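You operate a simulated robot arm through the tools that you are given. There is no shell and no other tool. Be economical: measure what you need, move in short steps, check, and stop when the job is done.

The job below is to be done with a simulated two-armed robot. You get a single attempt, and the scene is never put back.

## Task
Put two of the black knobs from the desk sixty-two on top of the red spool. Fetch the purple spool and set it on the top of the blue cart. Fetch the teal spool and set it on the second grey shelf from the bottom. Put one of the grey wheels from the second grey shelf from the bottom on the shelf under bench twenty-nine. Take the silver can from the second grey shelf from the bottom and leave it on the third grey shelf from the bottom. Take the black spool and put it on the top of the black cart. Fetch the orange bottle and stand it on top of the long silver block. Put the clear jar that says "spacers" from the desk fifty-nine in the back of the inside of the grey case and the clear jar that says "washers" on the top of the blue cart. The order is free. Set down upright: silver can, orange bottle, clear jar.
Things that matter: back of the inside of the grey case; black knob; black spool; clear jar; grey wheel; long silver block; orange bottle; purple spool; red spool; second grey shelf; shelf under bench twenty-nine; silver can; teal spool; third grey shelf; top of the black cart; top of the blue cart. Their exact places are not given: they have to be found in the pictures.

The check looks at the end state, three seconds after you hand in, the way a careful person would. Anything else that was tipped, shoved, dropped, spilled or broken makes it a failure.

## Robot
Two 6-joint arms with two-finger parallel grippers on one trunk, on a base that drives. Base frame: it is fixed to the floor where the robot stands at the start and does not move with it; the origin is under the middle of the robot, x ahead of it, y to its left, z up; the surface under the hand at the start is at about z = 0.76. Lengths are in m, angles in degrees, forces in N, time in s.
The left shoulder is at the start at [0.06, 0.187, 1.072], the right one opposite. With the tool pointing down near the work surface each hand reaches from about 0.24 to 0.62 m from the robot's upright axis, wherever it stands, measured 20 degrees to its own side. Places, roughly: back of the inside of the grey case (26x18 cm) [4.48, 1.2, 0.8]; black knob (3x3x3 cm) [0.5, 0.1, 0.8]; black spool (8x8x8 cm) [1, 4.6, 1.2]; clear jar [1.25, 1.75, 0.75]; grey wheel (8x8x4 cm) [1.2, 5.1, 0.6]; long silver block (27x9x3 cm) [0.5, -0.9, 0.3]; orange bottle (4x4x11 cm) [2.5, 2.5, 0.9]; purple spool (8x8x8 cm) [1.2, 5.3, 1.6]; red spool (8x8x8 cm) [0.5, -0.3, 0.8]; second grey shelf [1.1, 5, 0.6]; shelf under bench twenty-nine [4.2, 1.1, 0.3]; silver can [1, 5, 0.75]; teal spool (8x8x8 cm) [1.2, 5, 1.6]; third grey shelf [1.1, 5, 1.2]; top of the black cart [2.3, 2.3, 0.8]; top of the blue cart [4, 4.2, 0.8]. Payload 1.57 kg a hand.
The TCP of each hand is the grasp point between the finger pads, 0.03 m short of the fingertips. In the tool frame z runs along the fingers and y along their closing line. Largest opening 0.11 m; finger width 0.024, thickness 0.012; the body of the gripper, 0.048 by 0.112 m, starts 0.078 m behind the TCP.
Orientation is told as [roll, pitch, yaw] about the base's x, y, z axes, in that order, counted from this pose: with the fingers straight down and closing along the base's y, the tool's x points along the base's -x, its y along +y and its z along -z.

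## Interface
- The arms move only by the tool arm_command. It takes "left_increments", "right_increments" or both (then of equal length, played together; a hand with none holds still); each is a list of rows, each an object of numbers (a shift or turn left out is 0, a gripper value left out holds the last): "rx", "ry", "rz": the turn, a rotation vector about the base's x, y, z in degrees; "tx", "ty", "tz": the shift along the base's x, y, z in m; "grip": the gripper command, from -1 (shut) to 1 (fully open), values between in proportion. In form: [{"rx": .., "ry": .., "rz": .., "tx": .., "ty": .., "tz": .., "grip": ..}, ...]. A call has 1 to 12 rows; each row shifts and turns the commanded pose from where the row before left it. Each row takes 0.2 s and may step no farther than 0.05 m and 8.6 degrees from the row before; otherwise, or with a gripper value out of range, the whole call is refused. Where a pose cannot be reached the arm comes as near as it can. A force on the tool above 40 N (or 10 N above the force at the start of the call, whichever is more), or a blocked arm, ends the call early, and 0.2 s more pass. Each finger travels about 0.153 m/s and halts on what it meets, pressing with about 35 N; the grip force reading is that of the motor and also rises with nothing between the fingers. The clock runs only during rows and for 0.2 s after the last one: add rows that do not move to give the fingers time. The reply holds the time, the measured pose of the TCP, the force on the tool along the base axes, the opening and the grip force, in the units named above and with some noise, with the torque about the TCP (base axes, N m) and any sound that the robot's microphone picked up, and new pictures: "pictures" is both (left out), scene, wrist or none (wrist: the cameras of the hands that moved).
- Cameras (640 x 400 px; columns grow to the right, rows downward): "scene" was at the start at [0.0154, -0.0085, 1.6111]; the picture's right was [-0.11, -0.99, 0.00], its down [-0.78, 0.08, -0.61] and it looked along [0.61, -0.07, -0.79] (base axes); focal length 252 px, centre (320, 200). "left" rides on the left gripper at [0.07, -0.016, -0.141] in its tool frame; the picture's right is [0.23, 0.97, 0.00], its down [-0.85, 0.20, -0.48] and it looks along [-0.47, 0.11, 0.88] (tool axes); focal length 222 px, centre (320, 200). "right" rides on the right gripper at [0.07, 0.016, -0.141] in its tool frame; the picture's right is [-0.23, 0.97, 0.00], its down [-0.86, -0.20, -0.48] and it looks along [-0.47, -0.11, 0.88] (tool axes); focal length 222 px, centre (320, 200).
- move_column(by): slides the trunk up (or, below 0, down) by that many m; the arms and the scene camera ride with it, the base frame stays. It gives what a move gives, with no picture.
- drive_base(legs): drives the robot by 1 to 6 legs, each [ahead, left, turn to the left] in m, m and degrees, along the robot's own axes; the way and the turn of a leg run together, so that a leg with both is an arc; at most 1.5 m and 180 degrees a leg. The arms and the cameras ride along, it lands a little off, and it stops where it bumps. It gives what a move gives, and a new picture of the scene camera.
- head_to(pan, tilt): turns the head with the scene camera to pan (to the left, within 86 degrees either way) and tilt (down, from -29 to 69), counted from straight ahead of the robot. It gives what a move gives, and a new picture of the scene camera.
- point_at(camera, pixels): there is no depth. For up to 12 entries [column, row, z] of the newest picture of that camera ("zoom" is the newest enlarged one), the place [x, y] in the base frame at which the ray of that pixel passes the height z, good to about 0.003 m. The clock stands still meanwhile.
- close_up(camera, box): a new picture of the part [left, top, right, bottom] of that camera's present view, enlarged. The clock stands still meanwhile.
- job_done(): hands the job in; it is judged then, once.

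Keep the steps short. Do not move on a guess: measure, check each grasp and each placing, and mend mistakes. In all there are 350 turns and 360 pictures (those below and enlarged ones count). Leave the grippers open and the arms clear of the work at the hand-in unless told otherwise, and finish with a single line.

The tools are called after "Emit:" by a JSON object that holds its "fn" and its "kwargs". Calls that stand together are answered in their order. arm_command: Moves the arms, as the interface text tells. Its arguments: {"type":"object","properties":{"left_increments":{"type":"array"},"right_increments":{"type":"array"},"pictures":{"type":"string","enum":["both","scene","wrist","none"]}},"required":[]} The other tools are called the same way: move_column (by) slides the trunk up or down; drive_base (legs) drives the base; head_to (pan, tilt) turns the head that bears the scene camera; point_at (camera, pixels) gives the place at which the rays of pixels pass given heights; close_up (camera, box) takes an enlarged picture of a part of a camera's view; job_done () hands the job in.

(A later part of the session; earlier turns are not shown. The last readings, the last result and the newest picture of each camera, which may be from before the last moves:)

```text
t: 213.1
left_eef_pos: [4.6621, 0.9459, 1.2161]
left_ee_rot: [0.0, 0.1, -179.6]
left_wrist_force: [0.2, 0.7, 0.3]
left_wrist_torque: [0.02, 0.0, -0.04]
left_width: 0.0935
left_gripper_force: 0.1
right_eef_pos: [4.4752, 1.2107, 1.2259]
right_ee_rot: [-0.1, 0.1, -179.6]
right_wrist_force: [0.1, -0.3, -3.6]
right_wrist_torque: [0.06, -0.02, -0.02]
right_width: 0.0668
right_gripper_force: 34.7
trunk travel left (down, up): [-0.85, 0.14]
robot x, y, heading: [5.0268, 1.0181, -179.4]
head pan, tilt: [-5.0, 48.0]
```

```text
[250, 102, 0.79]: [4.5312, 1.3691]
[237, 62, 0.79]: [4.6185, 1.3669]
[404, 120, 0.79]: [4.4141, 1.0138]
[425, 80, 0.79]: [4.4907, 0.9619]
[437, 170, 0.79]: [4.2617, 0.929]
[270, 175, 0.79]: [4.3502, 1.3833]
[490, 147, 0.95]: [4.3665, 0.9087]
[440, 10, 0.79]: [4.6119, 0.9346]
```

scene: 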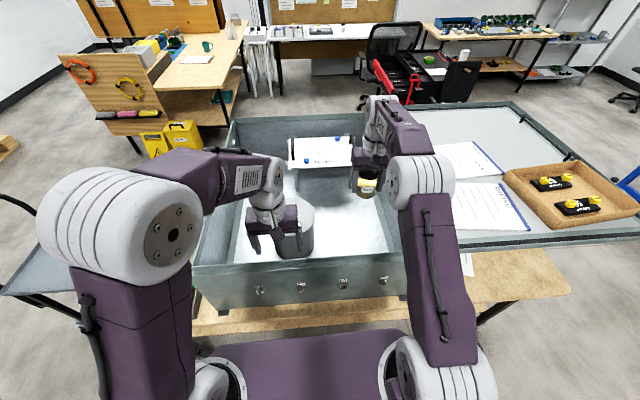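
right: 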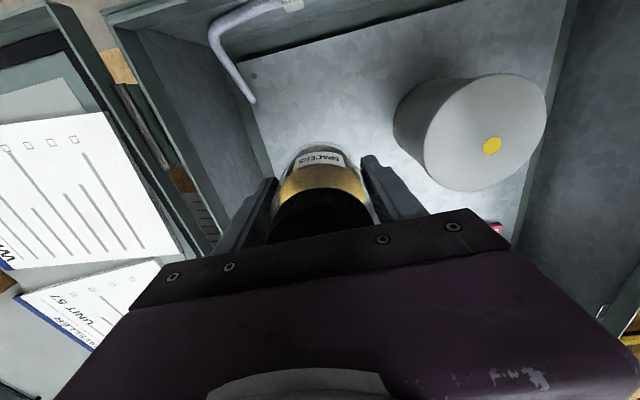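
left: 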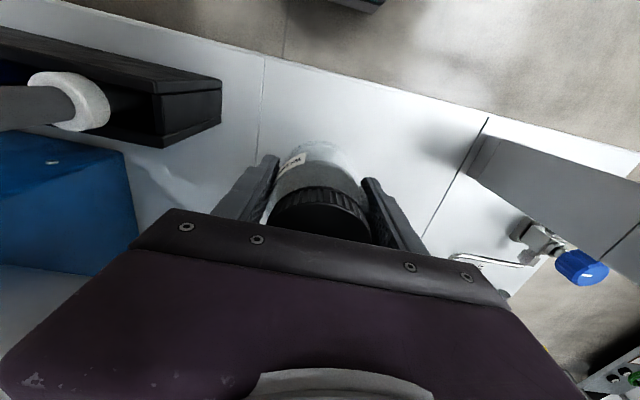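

The spot under the jar is clear: the pipe foot is at y≈1.37 and the cylinder edge at y≈1.01. I descend in the case in two stages.

Emit:
{"fn": "arm_command", "kwargs": {"right_increments": [{"tz": -0.045}, {"tz": -0.045}, {"tz": -0.045}, {"tz": -0.045}, {"tz": -0.04}, {}], "pictures": "both"}}

```text
t: 214.4
left_eef_pos: [4.6629, 0.9442, 1.2158]
left_ee_rot: [0.0, 0.0, -179.5]
left_wrist_force: [0.2, -0.8, 0.2]
left_wrist_torque: [0.02, 0.02, -0.03]
left_width: 0.0934
left_gripper_force: 0.0
right_eef_pos: [4.476, 1.2103, 1.006]
right_ee_rot: [0.0, 0.0, -179.5]
right_wrist_force: [0.8, 0.7, -4.2]
right_wrist_torque: [0.03, -0.04, 0.01]
right_width: 0.0669
right_gripper_force: 35.0
trunk travel left (down, up): [-0.85, 0.14]
robot x, y, heading: [5.0313, 1.0173, -179.5]
head pan, tilt: [-5.0, 48.0]
```

scene: 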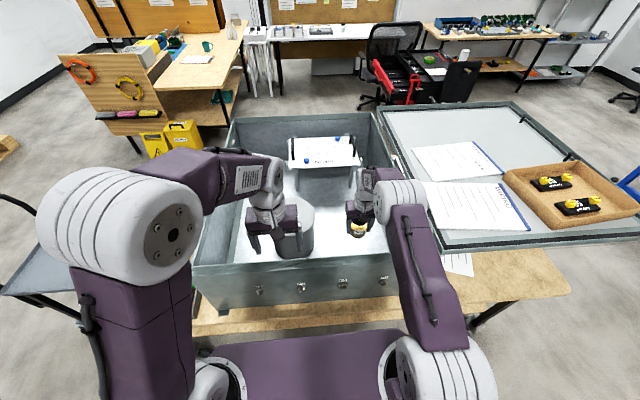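
right: 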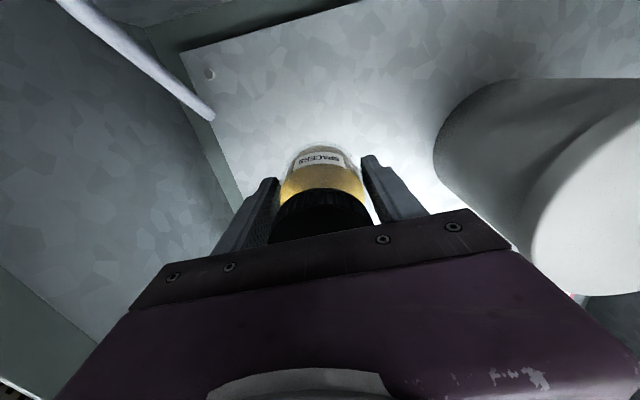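

Emit:
{"fn": "arm_command", "kwargs": {"right_increments": [{"tz": -0.045}, {"tz": -0.045}, {"tz": -0.04}, {}], "pictures": "both"}}

```text
t: 215.4
left_eef_pos: [4.6617, 0.9465, 1.2154]
left_ee_rot: [0.1, 0.1, -179.5]
left_wrist_force: [-0.8, 0.0, 0.6]
left_wrist_torque: [0.03, 0.01, -0.06]
left_width: 0.0934
left_gripper_force: 0.0
right_eef_pos: [4.4732, 1.211, 0.8748]
right_ee_rot: [0.1, 0.0, -179.5]
right_wrist_force: [-0.1, 0.0, -4.5]
right_wrist_torque: [-0.02, -0.03, 0.01]
right_width: 0.067
right_gripper_force: 35.6
trunk travel left (down, up): [-0.85, 0.14]
robot x, y, heading: [5.0326, 1.0163, -179.5]
head pan, tilt: [-5.0, 48.0]
```

scene: 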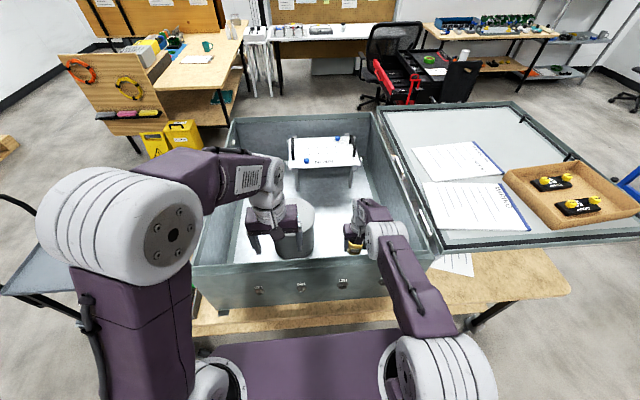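
right: 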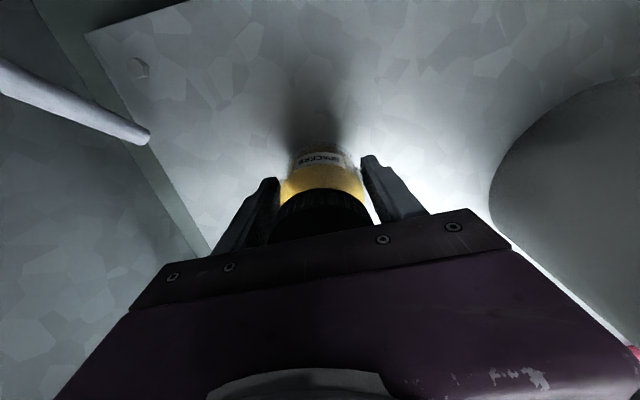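

Emit:
{"fn": "close_up", "kwargs": {"camera": "scene", "box": [320, 180, 480, 300]}}

Emit:
{"fn": "arm_command", "kwargs": {"right_increments": [{"tz": -0.01}, {"tz": -0.01}, {}], "pictures": "none"}}

```text
3.33 times, centred on (400, 240) of scene
```

zoom: 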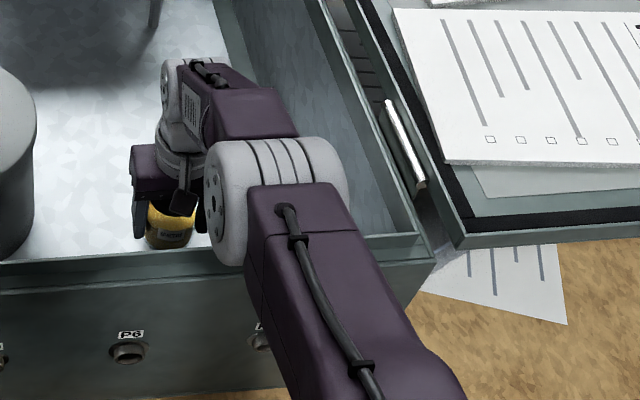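

```text
t: 216.2
left_eef_pos: [4.6614, 0.9453, 1.2153]
left_ee_rot: [0.0, 0.1, -179.5]
left_wrist_force: [-0.3, -0.1, 0.1]
left_wrist_torque: [0.01, -0.03, -0.01]
left_width: 0.0934
left_gripper_force: 0.0
right_eef_pos: [4.4776, 1.2117, 0.8569]
right_ee_rot: [0.1, 0.0, -179.5]
right_wrist_force: [-0.7, 0.0, -4.6]
right_wrist_torque: [-0.05, -0.03, -0.01]
right_width: 0.0671
right_gripper_force: 35.1
trunk travel left (down, up): [-0.85, 0.14]
robot x, y, heading: [5.0352, 1.0166, -179.3]
head pan, tilt: [-5.0, 48.0]
```

Emit:
{"fn": "arm_command", "kwargs": {"right_increments": [{"tz": -0.01}, {"tz": -0.007}, {"tz": -0.004}, {"tz": -0.003}, {}], "pictures": "none"}}

```text
t: 217.4
left_eef_pos: [4.6647, 0.9448, 1.2168]
left_ee_rot: [0.0, 0.0, -179.5]
left_wrist_force: [-0.1, -0.6, 0.3]
left_wrist_torque: [0.01, 0.0, 0.02]
left_width: 0.0934
left_gripper_force: 0.1
right_eef_pos: [4.4858, 1.2105, 0.8409]
right_ee_rot: [-0.1, -0.3, -179.5]
right_wrist_force: [-10.7, 0.2, 31.4]
right_wrist_torque: [-0.8, 0.4, -0.21]
right_width: 0.0668
right_gripper_force: 35.1
right hand out of reach, approached as far as the arm can: row 1, 3
trunk travel left (down, up): [-0.85, 0.14]
robot x, y, heading: [5.0305, 1.0171, -179.8]
head pan, tilt: [-5.0, 48.0]
```

Contact at TCP 0.841, and the arm is near its reach limit. I ease up and look before releasing.

Emit:
{"fn": "arm_command", "kwargs": {"right_increments": [{"tz": 0.003, "tx": 0.008}, {}], "pictures": "wrist"}}

Emit:
{"fn": "close_up", "kwargs": {"camera": "scene", "box": [320, 180, 420, 260]}}

```text
t: 218.1
left_eef_pos: [4.6641, 0.9442, 1.2163]
left_ee_rot: [-0.1, 0.0, -179.5]
left_wrist_force: [-0.7, 0.7, -0.1]
left_wrist_torque: [0.03, -0.02, 0.04]
left_width: 0.0935
left_gripper_force: 0.0
right_eef_pos: [4.4886, 1.2097, 0.8398]
right_ee_rot: [0.0, -0.2, -179.5]
right_wrist_force: [-13.2, 0.4, 27.5]
right_wrist_torque: [-0.84, 0.63, -0.39]
right_width: 0.0673
right_gripper_force: 35.0
right hand out of reach, approached as far as the arm can: row 1
trunk travel left (down, up): [-0.85, 0.14]
robot x, y, heading: [5.0286, 1.0156, -179.6]
head pan, tilt: [-5.0, 48.0]
```

right: 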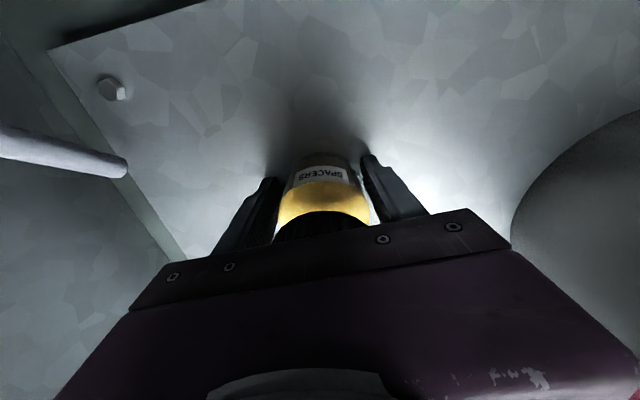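

```text
5.00 times, centred on (370, 220) of scene
```

zoom: 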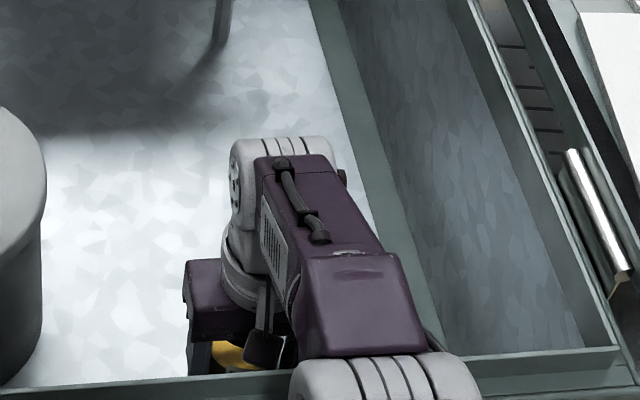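

Emit:
{"fn": "arm_command", "kwargs": {"right_increments": [{"tz": 0.004}, {}], "pictures": "none"}}

```text
t: 218.7
left_eef_pos: [4.6641, 0.9442, 1.216]
left_ee_rot: [-0.1, 0.1, -179.5]
left_wrist_force: [-0.6, 0.1, 0.1]
left_wrist_torque: [0.0, 0.03, 0.0]
left_width: 0.0933
left_gripper_force: 0.1
right_eef_pos: [4.4899, 1.2106, 0.8396]
right_ee_rot: [0.0, 0.5, -179.5]
right_wrist_force: [-4.1, -1.1, 9.8]
right_wrist_torque: [-0.07, 0.69, 0.09]
right_width: 0.0667
right_gripper_force: 35.5
trunk travel left (down, up): [-0.85, 0.14]
robot x, y, heading: [5.0321, 1.0162, -179.6]
head pan, tilt: [-5.0, 48.0]
```

Emit:
{"fn": "arm_command", "kwargs": {"right_increments": [{"tz": 0.0015}, {}], "pictures": "none"}}

```text
t: 219.2
left_eef_pos: [4.6624, 0.9454, 1.2151]
left_ee_rot: [0.1, 0.1, -179.5]
left_wrist_force: [-0.3, 0.4, 0.0]
left_wrist_torque: [-0.01, 0.0, 0.01]
left_width: 0.0937
left_gripper_force: 0.0
right_eef_pos: [4.489, 1.2112, 0.8397]
right_ee_rot: [-0.1, 0.3, -179.4]
right_wrist_force: [0.0, 0.0, -3.6]
right_wrist_torque: [-0.02, -0.02, 0.03]
right_width: 0.0671
right_gripper_force: 34.6
trunk travel left (down, up): [-0.85, 0.14]
robot x, y, heading: [5.032, 1.0183, -179.4]
head pan, tilt: [-5.0, 48.0]
```

The load is back to the jar's weight and it sits just at the floor. I release and rise straight up.

Emit:
{"fn": "arm_command", "kwargs": {"right_increments": [{"grip": 0.3}, {"grip": 0.7}, {}, {"tz": 0.03}, {"tz": 0.045}, {"tz": 0.045}, {"tz": 0.045}, {"tz": 0.045}, {"tz": 0.045}, {"tz": 0.045}, {"tz": 0.045}, {}], "pictures": "both"}}

```text
t: 221.8
left_eef_pos: [4.6624, 0.9438, 1.2162]
left_ee_rot: [0.0, 0.1, -179.5]
left_wrist_force: [0.3, 0.7, -0.7]
left_wrist_torque: [-0.02, 0.0, -0.01]
left_width: 0.0937
left_gripper_force: 0.1
right_eef_pos: [4.4359, 1.2119, 1.171]
right_ee_rot: [-0.1, 0.0, -179.4]
right_wrist_force: [0.2, -0.8, 0.4]
right_wrist_torque: [0.0, -0.01, 0.01]
right_width: 0.0935
right_gripper_force: 0.0
right hand out of reach, approached as far as the arm can: row 4, 5, 6, 7, 8, 11
trunk travel left (down, up): [-0.85, 0.14]
robot x, y, heading: [5.0321, 1.018, -179.5]
head pan, tilt: [-5.0, 48.0]
```

scene: 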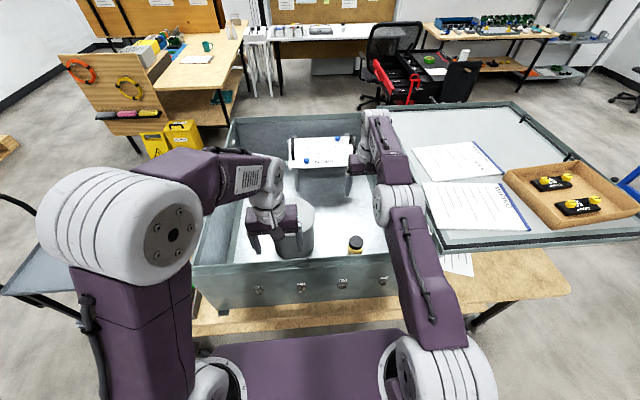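
right: 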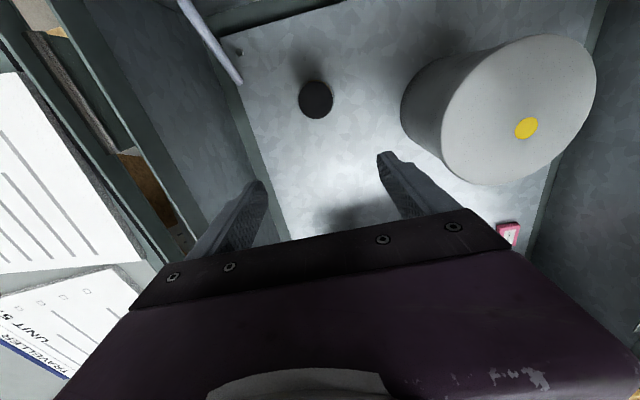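

Emit:
{"fn": "close_up", "kwargs": {"camera": "scene", "box": [310, 200, 410, 280]}}

Emit:
{"fn": "point_at", "kwargs": {"camera": "right", "pixels": [[316, 100, 0.89]]}}

Emit:
{"fn": "arm_command", "kwargs": {"right_increments": [{"tz": 0.03, "tx": 0.02}, {"tx": 0.04, "ty": 0.02, "tz": 0.02}, {"tx": 0.04, "ty": 0.02}, {"tx": 0.04, "ty": 0.02}, {"tx": 0.04, "ty": 0.01}, {"tx": 0.04}, {"tx": 0.04}, {}], "pictures": "none"}}

```text
5.00 times, centred on (360, 240) of scene
```

zoom: 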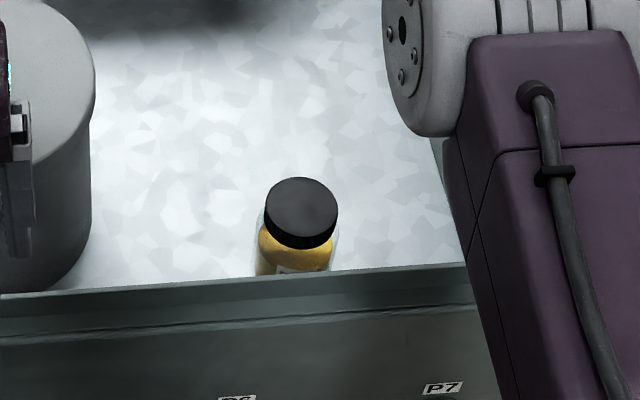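

```text
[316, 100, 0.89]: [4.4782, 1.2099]
```

```text
t: 223.7
left_eef_pos: [4.6618, 0.9453, 1.2151]
left_ee_rot: [0.1, 0.1, -179.6]
left_wrist_force: [0.7, -0.5, 0.3]
left_wrist_torque: [-0.01, 0.01, -0.01]
left_width: 0.0934
left_gripper_force: 0.1
right_eef_pos: [4.6976, 1.2832, 1.2197]
right_ee_rot: [0.0, 0.0, -179.5]
right_wrist_force: [0.1, 0.6, -0.8]
right_wrist_torque: [-0.01, -0.02, 0.01]
right_width: 0.0933
right_gripper_force: 0.2
trunk travel left (down, up): [-0.85, 0.14]
robot x, y, heading: [5.0293, 1.0155, -179.6]
head pan, tilt: [-5.0, 48.0]
```

The spacers jar stands at (4.478,1.21) in the back of the case. Now to the grey shelf: back out, go round the bench and cross towards (2.6,4.2).

Emit:
{"fn": "drive_base", "kwargs": {"legs": [[-0.5, 0, 0], [0, -1.4, 0], [0, -0.44, 0], [1.2, 0, 0], [1.0, 0, 0], [0.9, -0.8, 0]]}}

Emit:
{"fn": "head_to", "kwargs": {"pan": -20, "tilt": 20}}

```text
t: 251.6
left_eef_pos: [2.0516, 3.5764, 1.2157]
left_ee_rot: [0.1, 0.2, -179.1]
left_wrist_force: [-0.1, 0.2, 1.2]
left_wrist_torque: [0.05, -0.01, 0.02]
left_width: 0.0937
left_gripper_force: 0.2
right_eef_pos: [2.0831, 3.9116, 1.2211]
right_ee_rot: [0.0, 0.1, -178.9]
right_wrist_force: [-0.8, 0.5, -0.3]
right_wrist_torque: [0.03, 0.0, -0.04]
right_width: 0.0936
right_gripper_force: 0.0
trunk travel left (down, up): [-0.85, 0.14]
robot x, y, heading: [2.4216, 3.647, -179.1]
head pan, tilt: [-5.0, 48.0]
```

scene: 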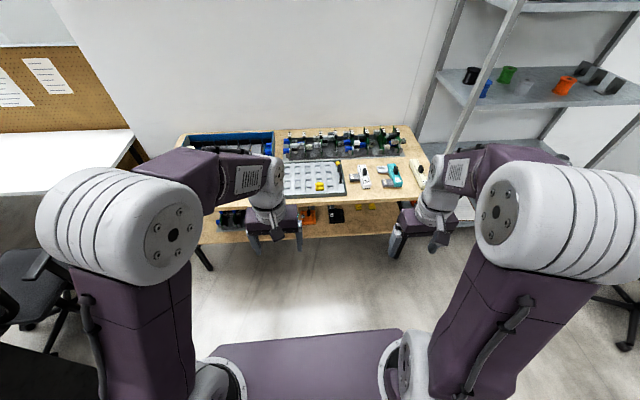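

```text
t: 252.5
left_eef_pos: [2.051, 3.5755, 1.2152]
left_ee_rot: [0.0, 0.1, -179.1]
left_wrist_force: [0.7, 0.1, 0.1]
left_wrist_torque: [0.0, 0.04, -0.01]
left_width: 0.0934
left_gripper_force: 0.0
right_eef_pos: [2.0821, 3.9133, 1.2212]
right_ee_rot: [0.0, 0.0, -179.0]
right_wrist_force: [-0.3, -0.8, 0.4]
right_wrist_torque: [-0.01, 0.01, -0.01]
right_width: 0.0935
right_gripper_force: 0.0
trunk travel left (down, up): [-0.85, 0.14]
robot x, y, heading: [2.4171, 3.6492, -178.9]
head pan, tilt: [-20.0, 20.0]
```

scene: 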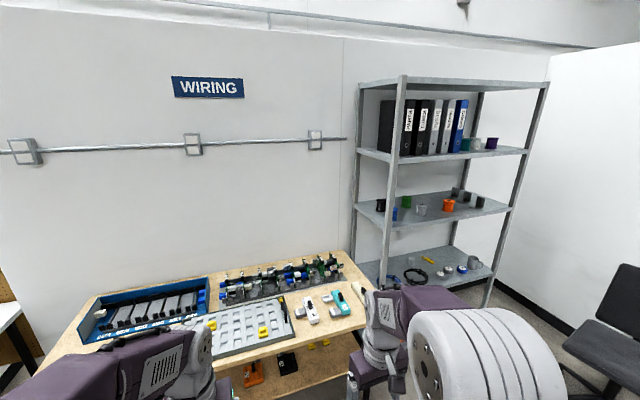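

Emit:
{"fn": "drive_base", "kwargs": {"legs": [[0.25, -1.3, -1]]}}

Emit:
{"fn": "head_to", "kwargs": {"pan": 0, "tilt": 25}}

Emit:
{"fn": "close_up", "kwargs": {"camera": "scene", "box": [170, 60, 490, 260]}}

```text
t: 259.1
left_eef_pos: [1.7691, 4.8622, 1.2165]
left_ee_rot: [0.0, 0.0, -178.5]
left_wrist_force: [-0.4, 0.4, 0.0]
left_wrist_torque: [0.0, 0.0, 0.01]
left_width: 0.0934
left_gripper_force: 0.0
right_eef_pos: [1.7997, 5.2011, 1.2214]
right_ee_rot: [0.0, 0.1, -178.4]
right_wrist_force: [0.0, 0.2, 0.6]
right_wrist_torque: [0.0, 0.02, 0.0]
right_width: 0.0935
right_gripper_force: 0.1
trunk travel left (down, up): [-0.85, 0.14]
robot x, y, heading: [2.1347, 4.9424, -178.7]
head pan, tilt: [-20.0, 20.0]
```

scene: 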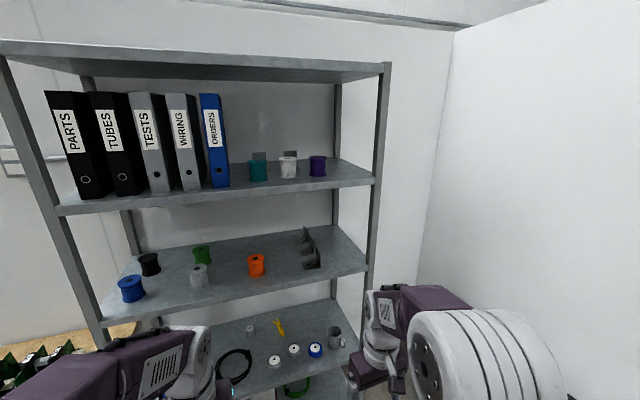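

```text
t: 260.0
left_eef_pos: [1.7695, 4.8641, 1.2148]
left_ee_rot: [0.0, 0.1, -178.5]
left_wrist_force: [-0.2, 0.1, -0.3]
left_wrist_torque: [-0.01, 0.0, 0.01]
left_width: 0.0933
left_gripper_force: 0.0
right_eef_pos: [1.8003, 5.2017, 1.2197]
right_ee_rot: [0.0, 0.0, -178.6]
right_wrist_force: [0.1, -0.3, 0.1]
right_wrist_torque: [-0.02, -0.01, 0.0]
right_width: 0.0938
right_gripper_force: 0.1
trunk travel left (down, up): [-0.85, 0.14]
robot x, y, heading: [2.1387, 4.9416, -178.7]
head pan, tilt: [0.0, 25.0]
```

scene: 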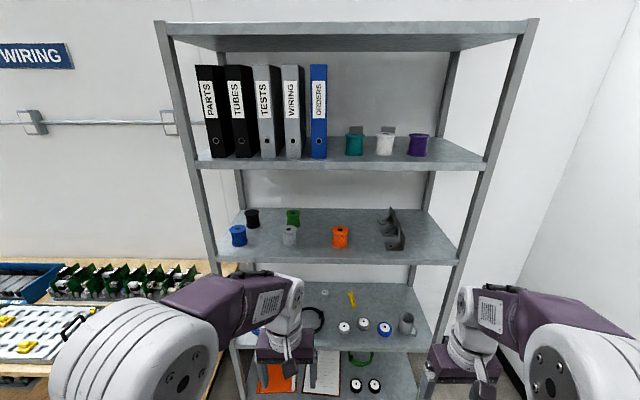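

```text
2.00 times, centred on (330, 160) of scene
```

zoom: 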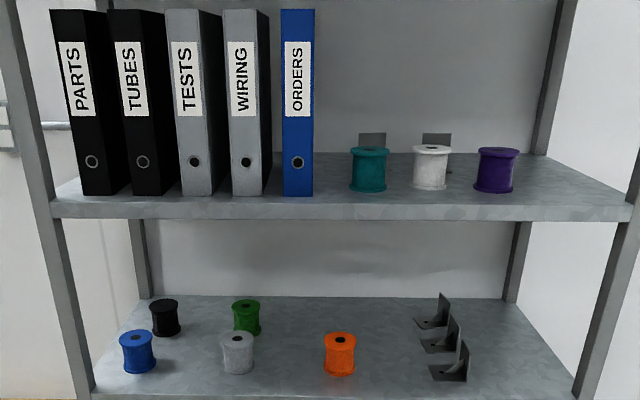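

The shelf is in view: teal (355,145) and purple (418,146) on the fourth shelf, black spool (252,218) on the third. I look at the second shelf and measure.

Emit:
{"fn": "point_at", "kwargs": {"camera": "scene", "pixels": [[355, 154, 1.56], [418, 156, 1.56], [200, 163, 1.56], [483, 163, 1.56], [252, 226, 1.16], [218, 256, 1.16], [457, 256, 1.16], [340, 247, 1.16], [232, 340, 0.58], [420, 345, 0.58], [407, 334, 0.58]]}}

Emit:
{"fn": "close_up", "kwargs": {"camera": "scene", "box": [220, 260, 440, 400]}}

```text
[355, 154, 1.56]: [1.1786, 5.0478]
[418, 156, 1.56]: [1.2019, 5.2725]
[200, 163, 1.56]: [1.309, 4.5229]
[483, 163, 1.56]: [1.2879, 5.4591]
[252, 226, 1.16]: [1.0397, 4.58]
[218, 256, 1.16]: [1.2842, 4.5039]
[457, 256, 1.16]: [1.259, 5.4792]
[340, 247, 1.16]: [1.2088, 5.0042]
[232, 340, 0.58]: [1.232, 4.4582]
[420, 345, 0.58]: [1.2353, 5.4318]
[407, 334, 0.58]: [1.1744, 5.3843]
```

```text
2.86 times, centred on (330, 330) of scene
```

zoom: 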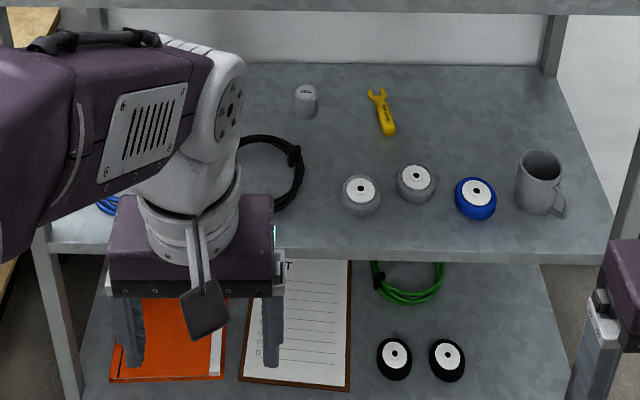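

Right-hand target is purple (1.20,5.27), left-hand target is teal (1.18,5.05), on a surface at about z=1.56. I raise the trunk fully and pitch both hands forward by 50°, well clear of the shelf.

Emit:
{"fn": "move_column", "kwargs": {"by": 0.135}}

Emit:
{"fn": "arm_command", "kwargs": {"right_increments": [{"ry": 8.5, "tx": -0.01, "tz": 0.03, "grip": 1}, {"ry": 8.5, "tx": -0.01, "tz": 0.03}, {"ry": 8.5, "tx": -0.01, "tz": 0.03}, {"ry": 8.5, "tx": -0.01, "tz": 0.03}, {"ry": 8.5, "tz": 0.03}, {"ry": 8.5, "tz": 0.03}, {}], "left_increments": [{"ry": 8.5, "tx": -0.01, "tz": 0.03, "grip": 1}, {"ry": 8.5, "tx": -0.01, "tz": 0.03}, {"ry": 8.5, "tx": -0.01, "tz": 0.03}, {"ry": 8.5, "tx": -0.01, "tz": 0.03}, {"ry": 8.5, "tz": 0.03}, {"ry": 8.5, "tz": 0.03}, {}], "pictures": "both"}}

```text
t: 261.6
left_eef_pos: [1.7706, 4.8635, 1.3511]
left_ee_rot: [0.1, 0.1, -178.5]
left_wrist_force: [0.3, -0.2, -0.3]
left_wrist_torque: [-0.02, 0.0, 0.01]
left_width: 0.0934
left_gripper_force: 0.0
right_eef_pos: [1.7998, 5.2024, 1.3574]
right_ee_rot: [0.0, 0.0, -178.5]
right_wrist_force: [-0.2, 1.1, 0.9]
right_wrist_torque: [0.03, 0.03, 0.02]
right_width: 0.0936
right_gripper_force: 0.1
trunk travel left (down, up): [-0.985, 0.005]
robot x, y, heading: [2.1407, 4.9412, -178.6]
head pan, tilt: [0.0, 25.0]
```

```text
t: 263.2
left_eef_pos: [1.73, 4.8628, 1.5308]
left_ee_rot: [-1.9, -51.1, -177.6]
left_wrist_force: [-1.0, 0.1, 0.2]
left_wrist_torque: [0.01, 0.0, 0.0]
left_width: 0.1101
left_gripper_force: 0.1
right_eef_pos: [1.7187, 5.2239, 1.5282]
right_ee_rot: [-1.8, -50.9, -177.6]
right_wrist_force: [-0.2, 0.0, -0.8]
right_wrist_torque: [0.02, 0.02, 0.01]
right_width: 0.1102
right_gripper_force: 0.0
right hand out of reach, approached as far as the arm can: row 5, 6
trunk travel left (down, up): [-0.985, 0.005]
robot x, y, heading: [2.1388, 4.942, -178.8]
head pan, tilt: [0.0, 25.0]
```

scene: 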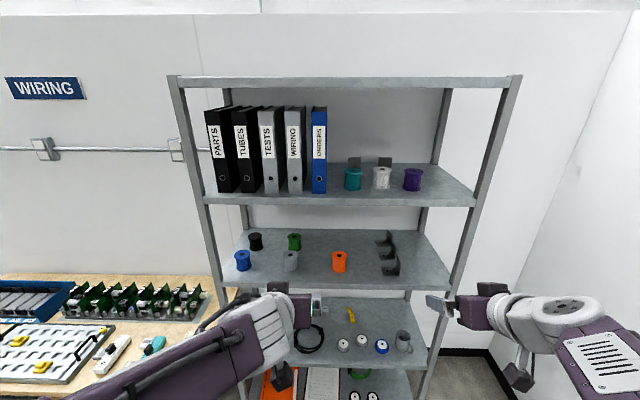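
right: 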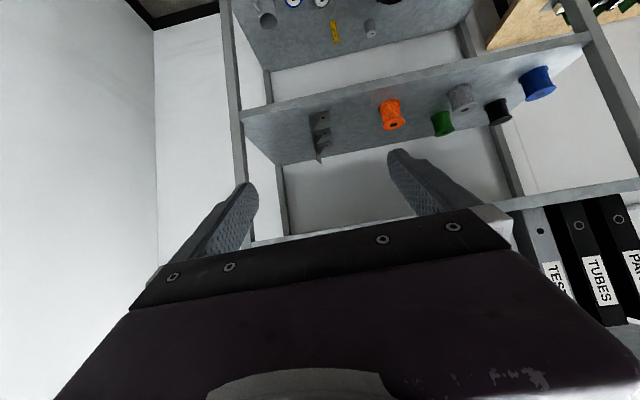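
left: 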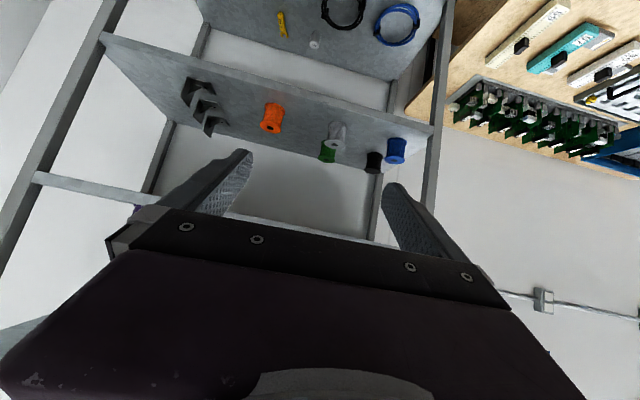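

Emit:
{"fn": "point_at", "kwargs": {"camera": "scene", "pixels": [[353, 190, 1.56], [353, 190, 1.53], [412, 191, 1.56], [412, 191, 1.53], [255, 249, 1.16], [255, 249, 1.13], [340, 272, 1.16], [340, 272, 1.13], [205, 201, 1.56], [205, 201, 1.53]]}}

Emit:
{"fn": "close_up", "kwargs": {"camera": "scene", "box": [300, 140, 480, 230]}}

```text
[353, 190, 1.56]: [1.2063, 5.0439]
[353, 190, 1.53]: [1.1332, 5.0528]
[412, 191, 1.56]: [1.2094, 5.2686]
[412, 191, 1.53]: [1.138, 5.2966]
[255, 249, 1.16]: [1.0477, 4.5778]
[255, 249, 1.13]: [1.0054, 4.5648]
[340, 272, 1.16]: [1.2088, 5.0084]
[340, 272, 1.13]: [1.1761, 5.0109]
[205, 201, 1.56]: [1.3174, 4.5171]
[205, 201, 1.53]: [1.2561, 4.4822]
```

```text
3.56 times, centred on (390, 185) of scene
```

zoom: 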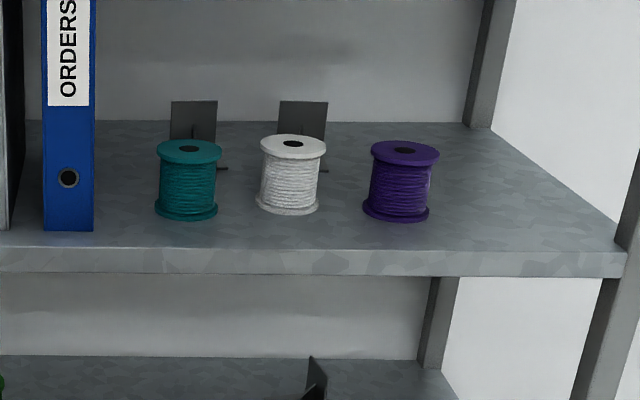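

Both camera heights agree on surfaces at z≈1.56 and 1.16. I raise the hands to ~1.63 with openings of 0.085, then drive closer.

Emit:
{"fn": "arm_command", "kwargs": {"right_increments": [{"tx": -0.03, "tz": 0.025, "ty": 0.01, "grip": 0.545}, {"tx": -0.02, "tz": 0.035}, {"tz": 0.04}, {}], "left_increments": [{"tx": -0.03, "tz": 0.025, "grip": 0.545}, {"tx": -0.02, "tz": 0.035}, {"tz": 0.04}, {}], "pictures": "none"}}

```text
t: 264.2
left_eef_pos: [1.6827, 4.8639, 1.634]
left_ee_rot: [-1.8, -51.0, -177.7]
left_wrist_force: [1.1, 1.1, -0.2]
left_wrist_torque: [0.01, 0.02, -0.02]
left_width: 0.0847
left_gripper_force: 0.0
right_eef_pos: [1.6722, 5.2328, 1.6275]
right_ee_rot: [-1.8, -51.0, -177.6]
right_wrist_force: [0.3, 0.4, 0.8]
right_wrist_torque: [-0.01, 0.0, 0.01]
right_width: 0.0851
right_gripper_force: 0.1
trunk travel left (down, up): [-0.985, 0.005]
robot x, y, heading: [2.1332, 4.9418, -178.7]
head pan, tilt: [0.0, 25.0]
```

Emit:
{"fn": "arm_command", "kwargs": {"left_increments": [{"ty": 0.04}, {"ty": 0.04}, {"ty": 0.02}, {}], "right_increments": [{"ty": -0.02}, {"ty": -0.02}, {}, {}], "pictures": "none"}}

Emit:
{"fn": "drive_base", "kwargs": {"legs": [[0.3, -0.08, -1.3]]}}

```text
t: 265.2
left_eef_pos: [1.6788, 4.9649, 1.6307]
left_ee_rot: [-1.8, -50.9, -177.6]
left_wrist_force: [-0.6, -0.6, 0.4]
left_wrist_torque: [0.0, -0.02, 0.02]
left_width: 0.0848
left_gripper_force: 0.0
right_eef_pos: [1.6699, 5.1949, 1.6254]
right_ee_rot: [-1.8, -50.9, -177.7]
right_wrist_force: [-0.2, -0.7, 0.0]
right_wrist_torque: [0.0, 0.02, -0.02]
right_width: 0.0851
right_gripper_force: 0.0
trunk travel left (down, up): [-0.985, 0.005]
robot x, y, heading: [2.1401, 4.9414, -178.7]
head pan, tilt: [0.0, 25.0]
```

```text
t: 267.3
left_eef_pos: [1.3853, 5.0486, 1.6323]
left_ee_rot: [-1.9, -51.1, -178.9]
left_wrist_force: [0.5, 0.0, 0.3]
left_wrist_torque: [0.04, 0.01, -0.01]
left_width: 0.0851
left_gripper_force: 0.0
right_eef_pos: [1.3822, 5.2789, 1.6273]
right_ee_rot: [-2.0, -51.2, -178.8]
right_wrist_force: [0.3, -0.7, -0.9]
right_wrist_torque: [-0.04, 0.03, -0.04]
right_width: 0.085
right_gripper_force: 0.0
trunk travel left (down, up): [-0.985, 0.005]
robot x, y, heading: [1.8389, 5.0191, -179.9]
head pan, tilt: [0.0, 25.0]
```

scene: 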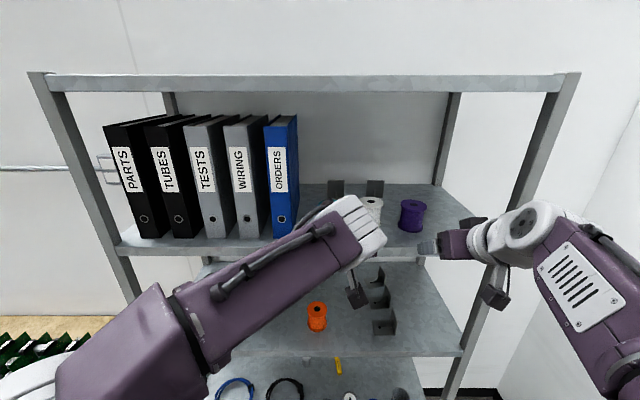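

Emit:
{"fn": "arm_command", "kwargs": {"left_increments": [{}], "right_increments": [{"tz": 0.002}], "pictures": "wrist"}}

Emit:
{"fn": "point_at", "kwargs": {"camera": "scene", "pixels": [[412, 203, 1.633], [411, 228, 1.56], [372, 199, 1.633], [294, 232, 1.56]]}}

```text
t: 267.7
left_eef_pos: [1.3801, 5.0507, 1.6307]
left_ee_rot: [-1.8, -50.8, -179.0]
left_wrist_force: [-0.3, 0.5, 0.3]
left_wrist_torque: [0.02, 0.0, 0.01]
left_width: 0.0852
left_gripper_force: 0.0
right_eef_pos: [1.3779, 5.2812, 1.6263]
right_ee_rot: [-1.8, -50.9, -178.9]
right_wrist_force: [-0.5, 0.3, 0.2]
right_wrist_torque: [-0.01, 0.01, -0.01]
right_width: 0.0848
right_gripper_force: 0.0
trunk travel left (down, up): [-0.985, 0.005]
robot x, y, heading: [1.8381, 5.0167, -179.8]
head pan, tilt: [0.0, 25.0]
```

right: 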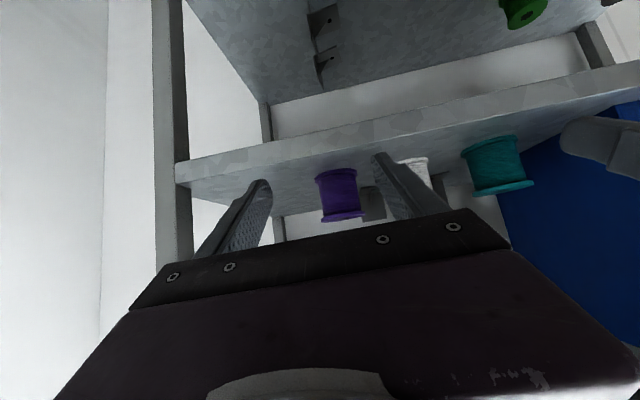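
left: 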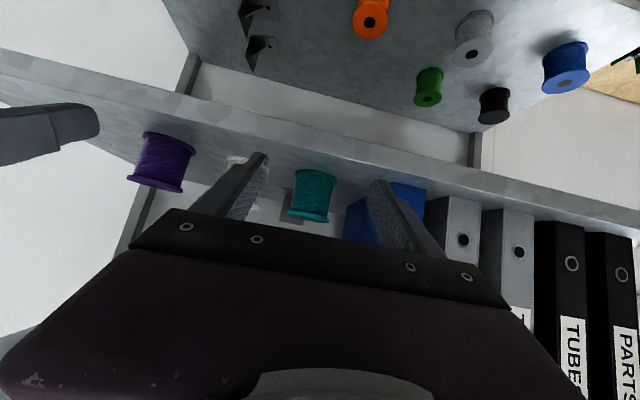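

```text
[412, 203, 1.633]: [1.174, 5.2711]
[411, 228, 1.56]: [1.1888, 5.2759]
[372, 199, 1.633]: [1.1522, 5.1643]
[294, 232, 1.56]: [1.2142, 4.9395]
```

Purple is at ≈(1.185,5.273), teal ≈(1.18,5.05). I drive 0.12 closer, fingers still short of the spools.

Emit:
{"fn": "drive_base", "kwargs": {"legs": [[0.12, 0, 0]]}}

Emit:
{"fn": "arm_command", "kwargs": {"left_increments": [{"tz": -0.013}, {"tz": -0.013}, {}], "right_increments": [{"tz": -0.011, "ty": -0.008}, {"tz": -0.011}, {}], "pictures": "wrist"}}

```text
t: 268.9
left_eef_pos: [1.2708, 5.0494, 1.634]
left_ee_rot: [-1.9, -51.3, -178.9]
left_wrist_force: [1.5, 0.1, 0.1]
left_wrist_torque: [0.02, 0.03, -0.02]
left_width: 0.0849
left_gripper_force: 0.0
right_eef_pos: [1.2671, 5.281, 1.6312]
right_ee_rot: [-1.8, -51.2, -179.1]
right_wrist_force: [0.3, -0.2, 0.1]
right_wrist_torque: [0.0, 0.06, 0.0]
right_width: 0.0848
right_gripper_force: 0.0
trunk travel left (down, up): [-0.985, 0.005]
robot x, y, heading: [1.7211, 5.0163, -180.2]
head pan, tilt: [0.0, 25.0]
```

scene: 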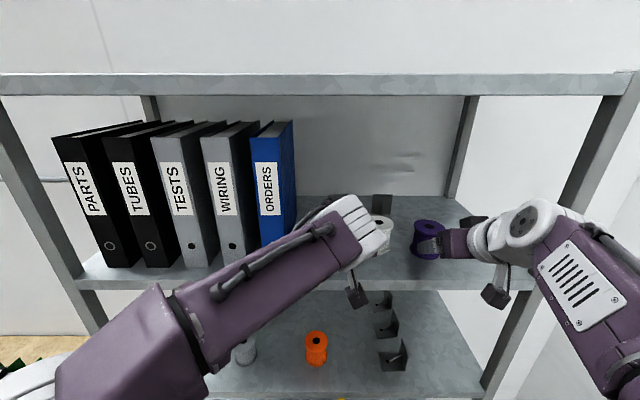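

```text
t: 269.7
left_eef_pos: [1.2618, 5.0511, 1.6056]
left_ee_rot: [-1.8, -50.8, -178.9]
left_wrist_force: [0.6, 0.6, 0.0]
left_wrist_torque: [0.04, 0.02, 0.02]
left_width: 0.085
left_gripper_force: 0.2
right_eef_pos: [1.2581, 5.2724, 1.6069]
right_ee_rot: [-1.9, -51.0, -178.9]
right_wrist_force: [0.4, 0.8, 0.2]
right_wrist_torque: [-0.03, -0.05, 0.0]
right_width: 0.0851
right_gripper_force: 0.1
trunk travel left (down, up): [-0.985, 0.005]
robot x, y, heading: [1.7183, 5.0145, -179.8]
head pan, tilt: [0.0, 25.0]
```

right: 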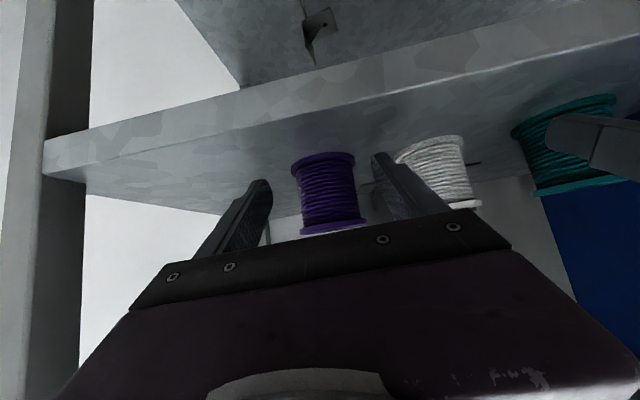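
left: 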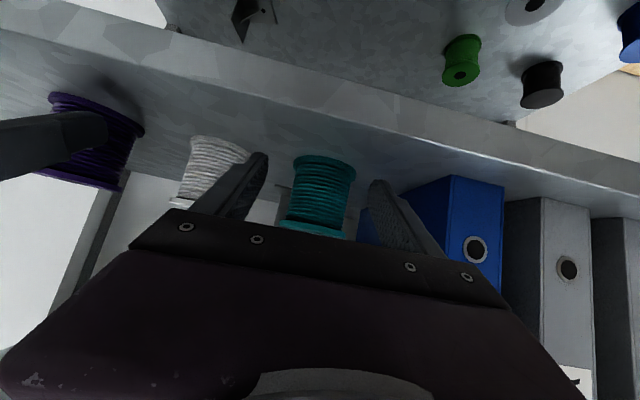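

Both spools sit between their fingers. I extend 4 cm and check.

Emit:
{"fn": "arm_command", "kwargs": {"left_increments": [{"tx": -0.015}, {"tx": -0.015}, {"tx": -0.012}, {}], "right_increments": [{"tx": -0.015, "ty": -0.003}, {"tx": -0.015}, {"tx": -0.01}, {}], "pictures": "wrist"}}

```text
t: 270.7
left_eef_pos: [1.2201, 5.0502, 1.6055]
left_ee_rot: [-1.9, -50.9, -179.0]
left_wrist_force: [0.7, 0.1, 0.3]
left_wrist_torque: [-0.01, 0.04, -0.01]
left_width: 0.0849
left_gripper_force: 0.1
right_eef_pos: [1.2191, 5.2693, 1.6063]
right_ee_rot: [-1.9, -51.1, -178.9]
right_wrist_force: [-0.6, 0.1, -0.4]
right_wrist_torque: [0.02, -0.01, -0.03]
right_width: 0.0849
right_gripper_force: 0.0
trunk travel left (down, up): [-0.985, 0.005]
robot x, y, heading: [1.7195, 5.0145, -180.0]
head pan, tilt: [0.0, 25.0]
```

right: 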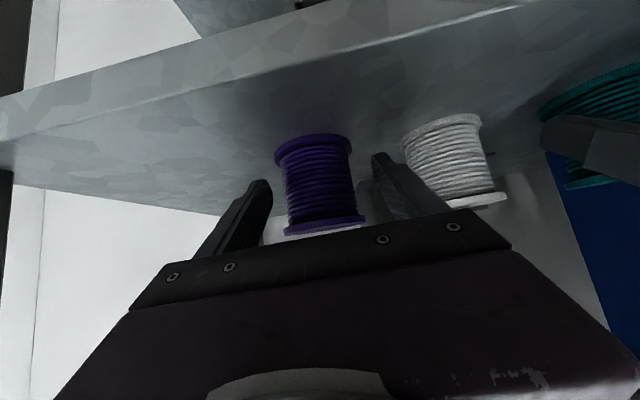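
left: 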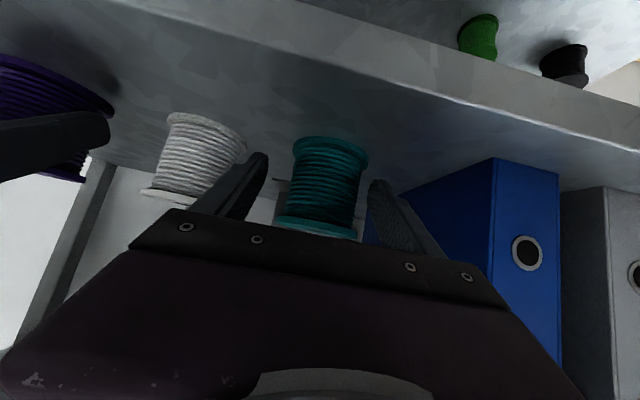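

Emit:
{"fn": "arm_command", "kwargs": {"left_increments": [{"tx": -0.015}, {"tx": -0.015}, {"tx": -0.006}, {}], "right_increments": [{"tx": -0.015}, {"tx": -0.015}, {"tx": -0.004}, {}], "pictures": "wrist"}}

```text
t: 271.7
left_eef_pos: [1.1856, 5.0509, 1.6074]
left_ee_rot: [-1.8, -51.0, -178.9]
left_wrist_force: [0.3, 0.2, -0.1]
left_wrist_torque: [-0.02, -0.02, -0.02]
left_width: 0.0848
left_gripper_force: 0.0
right_eef_pos: [1.1862, 5.2694, 1.6074]
right_ee_rot: [-1.8, -51.1, -179.0]
right_wrist_force: [0.4, 0.5, 0.3]
right_wrist_torque: [-0.02, -0.04, -0.02]
right_width: 0.0848
right_gripper_force: 0.1
trunk travel left (down, up): [-0.985, 0.005]
robot x, y, heading: [1.7192, 5.0167, -179.9]
head pan, tilt: [0.0, 25.0]
```

right: 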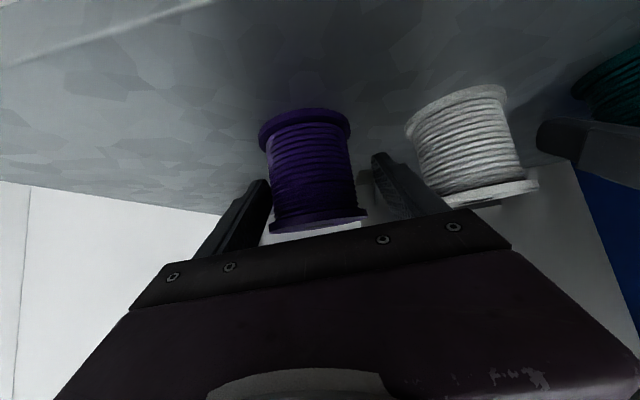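
left: 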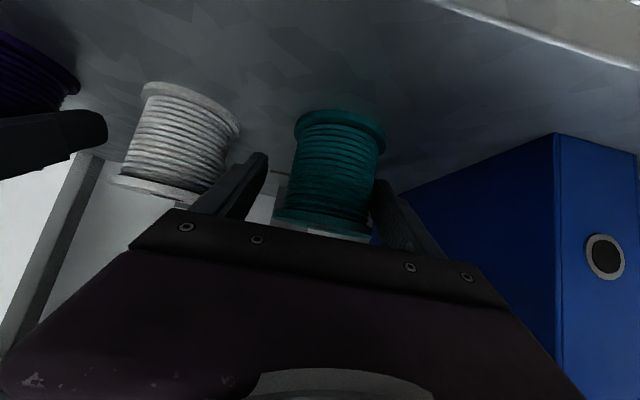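

I go 12 mm deeper, nudge the left hand 3 mm, and close both.

Emit:
{"fn": "arm_command", "kwargs": {"left_increments": [{"tx": -0.012, "ty": -0.003}, {}, {"grip": -1}, {}, {}], "right_increments": [{"tx": -0.01}, {}, {"grip": -1}, {}, {}], "pictures": "wrist"}}

```text
t: 272.9
left_eef_pos: [1.1699, 5.0472, 1.6047]
left_ee_rot: [-1.8, -50.9, -179.0]
left_wrist_force: [1.0, -0.8, -0.7]
left_wrist_torque: [0.02, -0.02, -0.02]
left_width: 0.0692
left_gripper_force: 35.4
right_eef_pos: [1.1736, 5.2689, 1.6065]
right_ee_rot: [-1.9, -50.9, -178.9]
right_wrist_force: [0.2, 0.0, 0.1]
right_wrist_torque: [0.0, 0.04, 0.0]
right_width: 0.0696
right_gripper_force: 34.7
trunk travel left (down, up): [-0.985, 0.005]
robot x, y, heading: [1.7187, 5.0207, -180.0]
head pan, tilt: [0.0, 25.0]
```

right: 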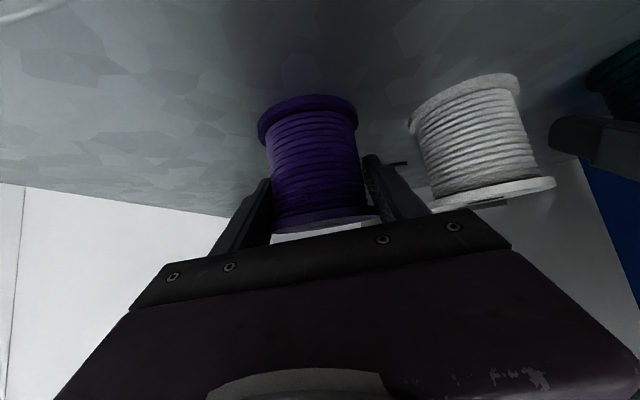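
left: 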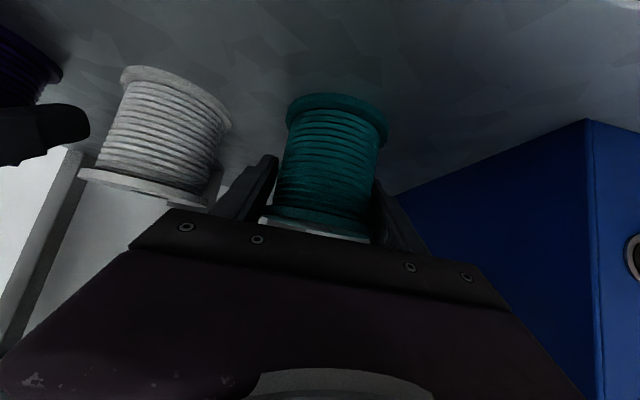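

Both are gripped at 0.069. I lift 3 cm and pull straight back.

Emit:
{"fn": "arm_command", "kwargs": {"left_increments": [{"tz": 0.01}, {"tz": 0.02}, {"tx": 0.03}, {"tx": 0.04}, {"tx": 0.04}, {"tx": 0.03}], "right_increments": [{"tz": 0.01}, {"tz": 0.02}, {"tx": 0.03}, {"tx": 0.04}, {"tx": 0.04}, {"tx": 0.03}], "pictures": "wrist"}}

```text
t: 274.3
left_eef_pos: [1.3123, 5.0475, 1.6354]
left_ee_rot: [-1.9, -50.9, -178.8]
left_wrist_force: [0.2, 0.1, -2.3]
left_wrist_torque: [0.01, 0.04, 0.01]
left_width: 0.0693
left_gripper_force: 35.1
right_eef_pos: [1.2921, 5.279, 1.6417]
right_ee_rot: [-1.8, -50.9, -178.9]
right_wrist_force: [-0.3, 0.6, -3.0]
right_wrist_torque: [0.03, 0.05, 0.02]
right_width: 0.0692
right_gripper_force: 34.7
right hand out of reach, approached as far as the arm can: row 6
trunk travel left (down, up): [-0.985, 0.005]
robot x, y, heading: [1.721, 5.0155, -179.9]
head pan, tilt: [0.0, 25.0]
```

right: 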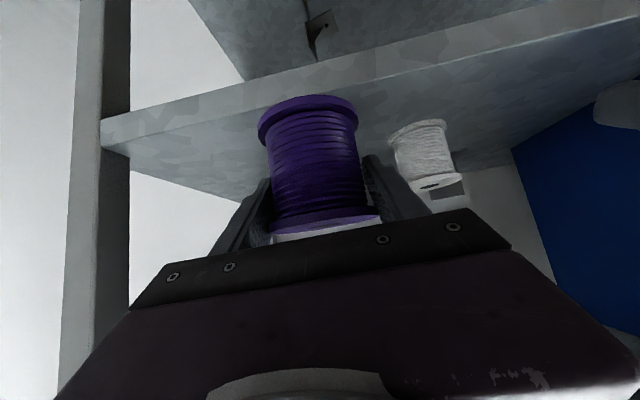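
left: 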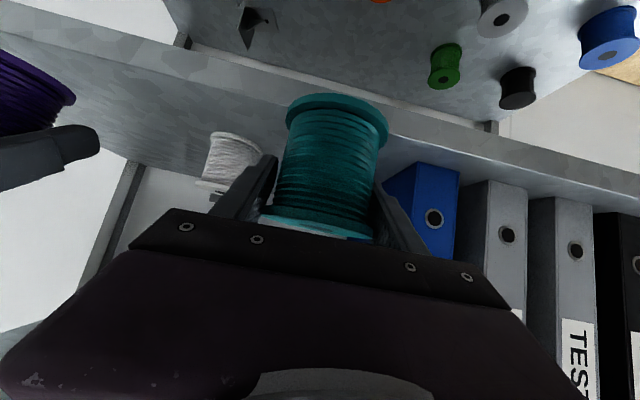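

Both spools are free. I back off 0.4, lower the trunk, and look at the second shelf.

Emit:
{"fn": "drive_base", "kwargs": {"legs": [[-0.4, 0, 0]]}}

Emit:
{"fn": "move_column", "kwargs": {"by": -0.55}}

Emit:
{"fn": "head_to", "kwargs": {"pan": 0, "tilt": 32}}

```text
t: 276.8
left_eef_pos: [1.7021, 5.0491, 1.6337]
left_ee_rot: [-1.8, -50.6, -178.9]
left_wrist_force: [-0.5, -0.1, -3.5]
left_wrist_torque: [0.02, 0.04, 0.0]
left_width: 0.0692
left_gripper_force: 35.0
right_eef_pos: [1.6806, 5.2796, 1.6418]
right_ee_rot: [-1.8, -50.7, -178.8]
right_wrist_force: [-1.0, -0.4, -4.6]
right_wrist_torque: [-0.02, 0.02, 0.03]
right_width: 0.0693
right_gripper_force: 34.8
trunk travel left (down, up): [-0.985, 0.005]
robot x, y, heading: [2.1158, 5.0149, -180.0]
head pan, tilt: [0.0, 25.0]
```

scene: 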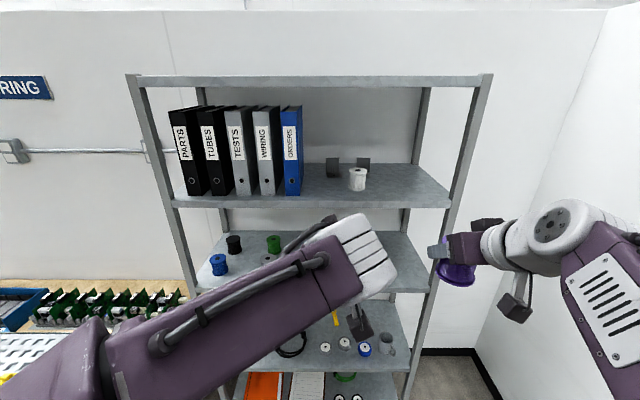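

```text
refused: -0.55 is not a number from -0.4 to 0.4
```

```text
t: 277.5
left_eef_pos: [1.7054, 5.0483, 1.635]
left_ee_rot: [-1.8, -50.8, -178.9]
left_wrist_force: [-0.1, 0.4, -2.4]
left_wrist_torque: [0.02, 0.04, -0.05]
left_width: 0.0695
left_gripper_force: 35.4
right_eef_pos: [1.6827, 5.2785, 1.6401]
right_ee_rot: [-1.8, -50.8, -178.9]
right_wrist_force: [-0.2, 0.2, -2.6]
right_wrist_torque: [0.03, 0.02, -0.02]
right_width: 0.0691
right_gripper_force: 34.8
trunk travel left (down, up): [-0.985, 0.005]
robot x, y, heading: [2.1143, 5.0196, -179.9]
head pan, tilt: [0.0, 32.0]
```

scene: 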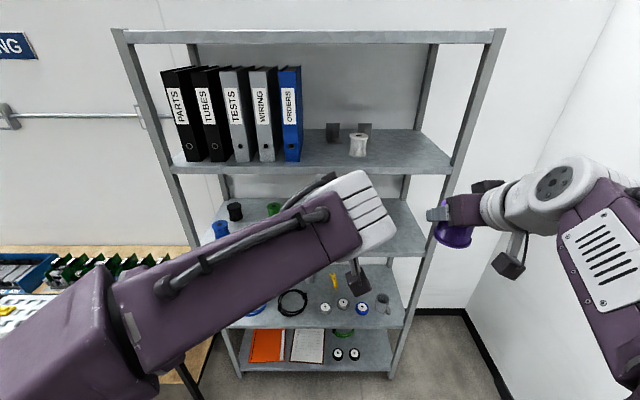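

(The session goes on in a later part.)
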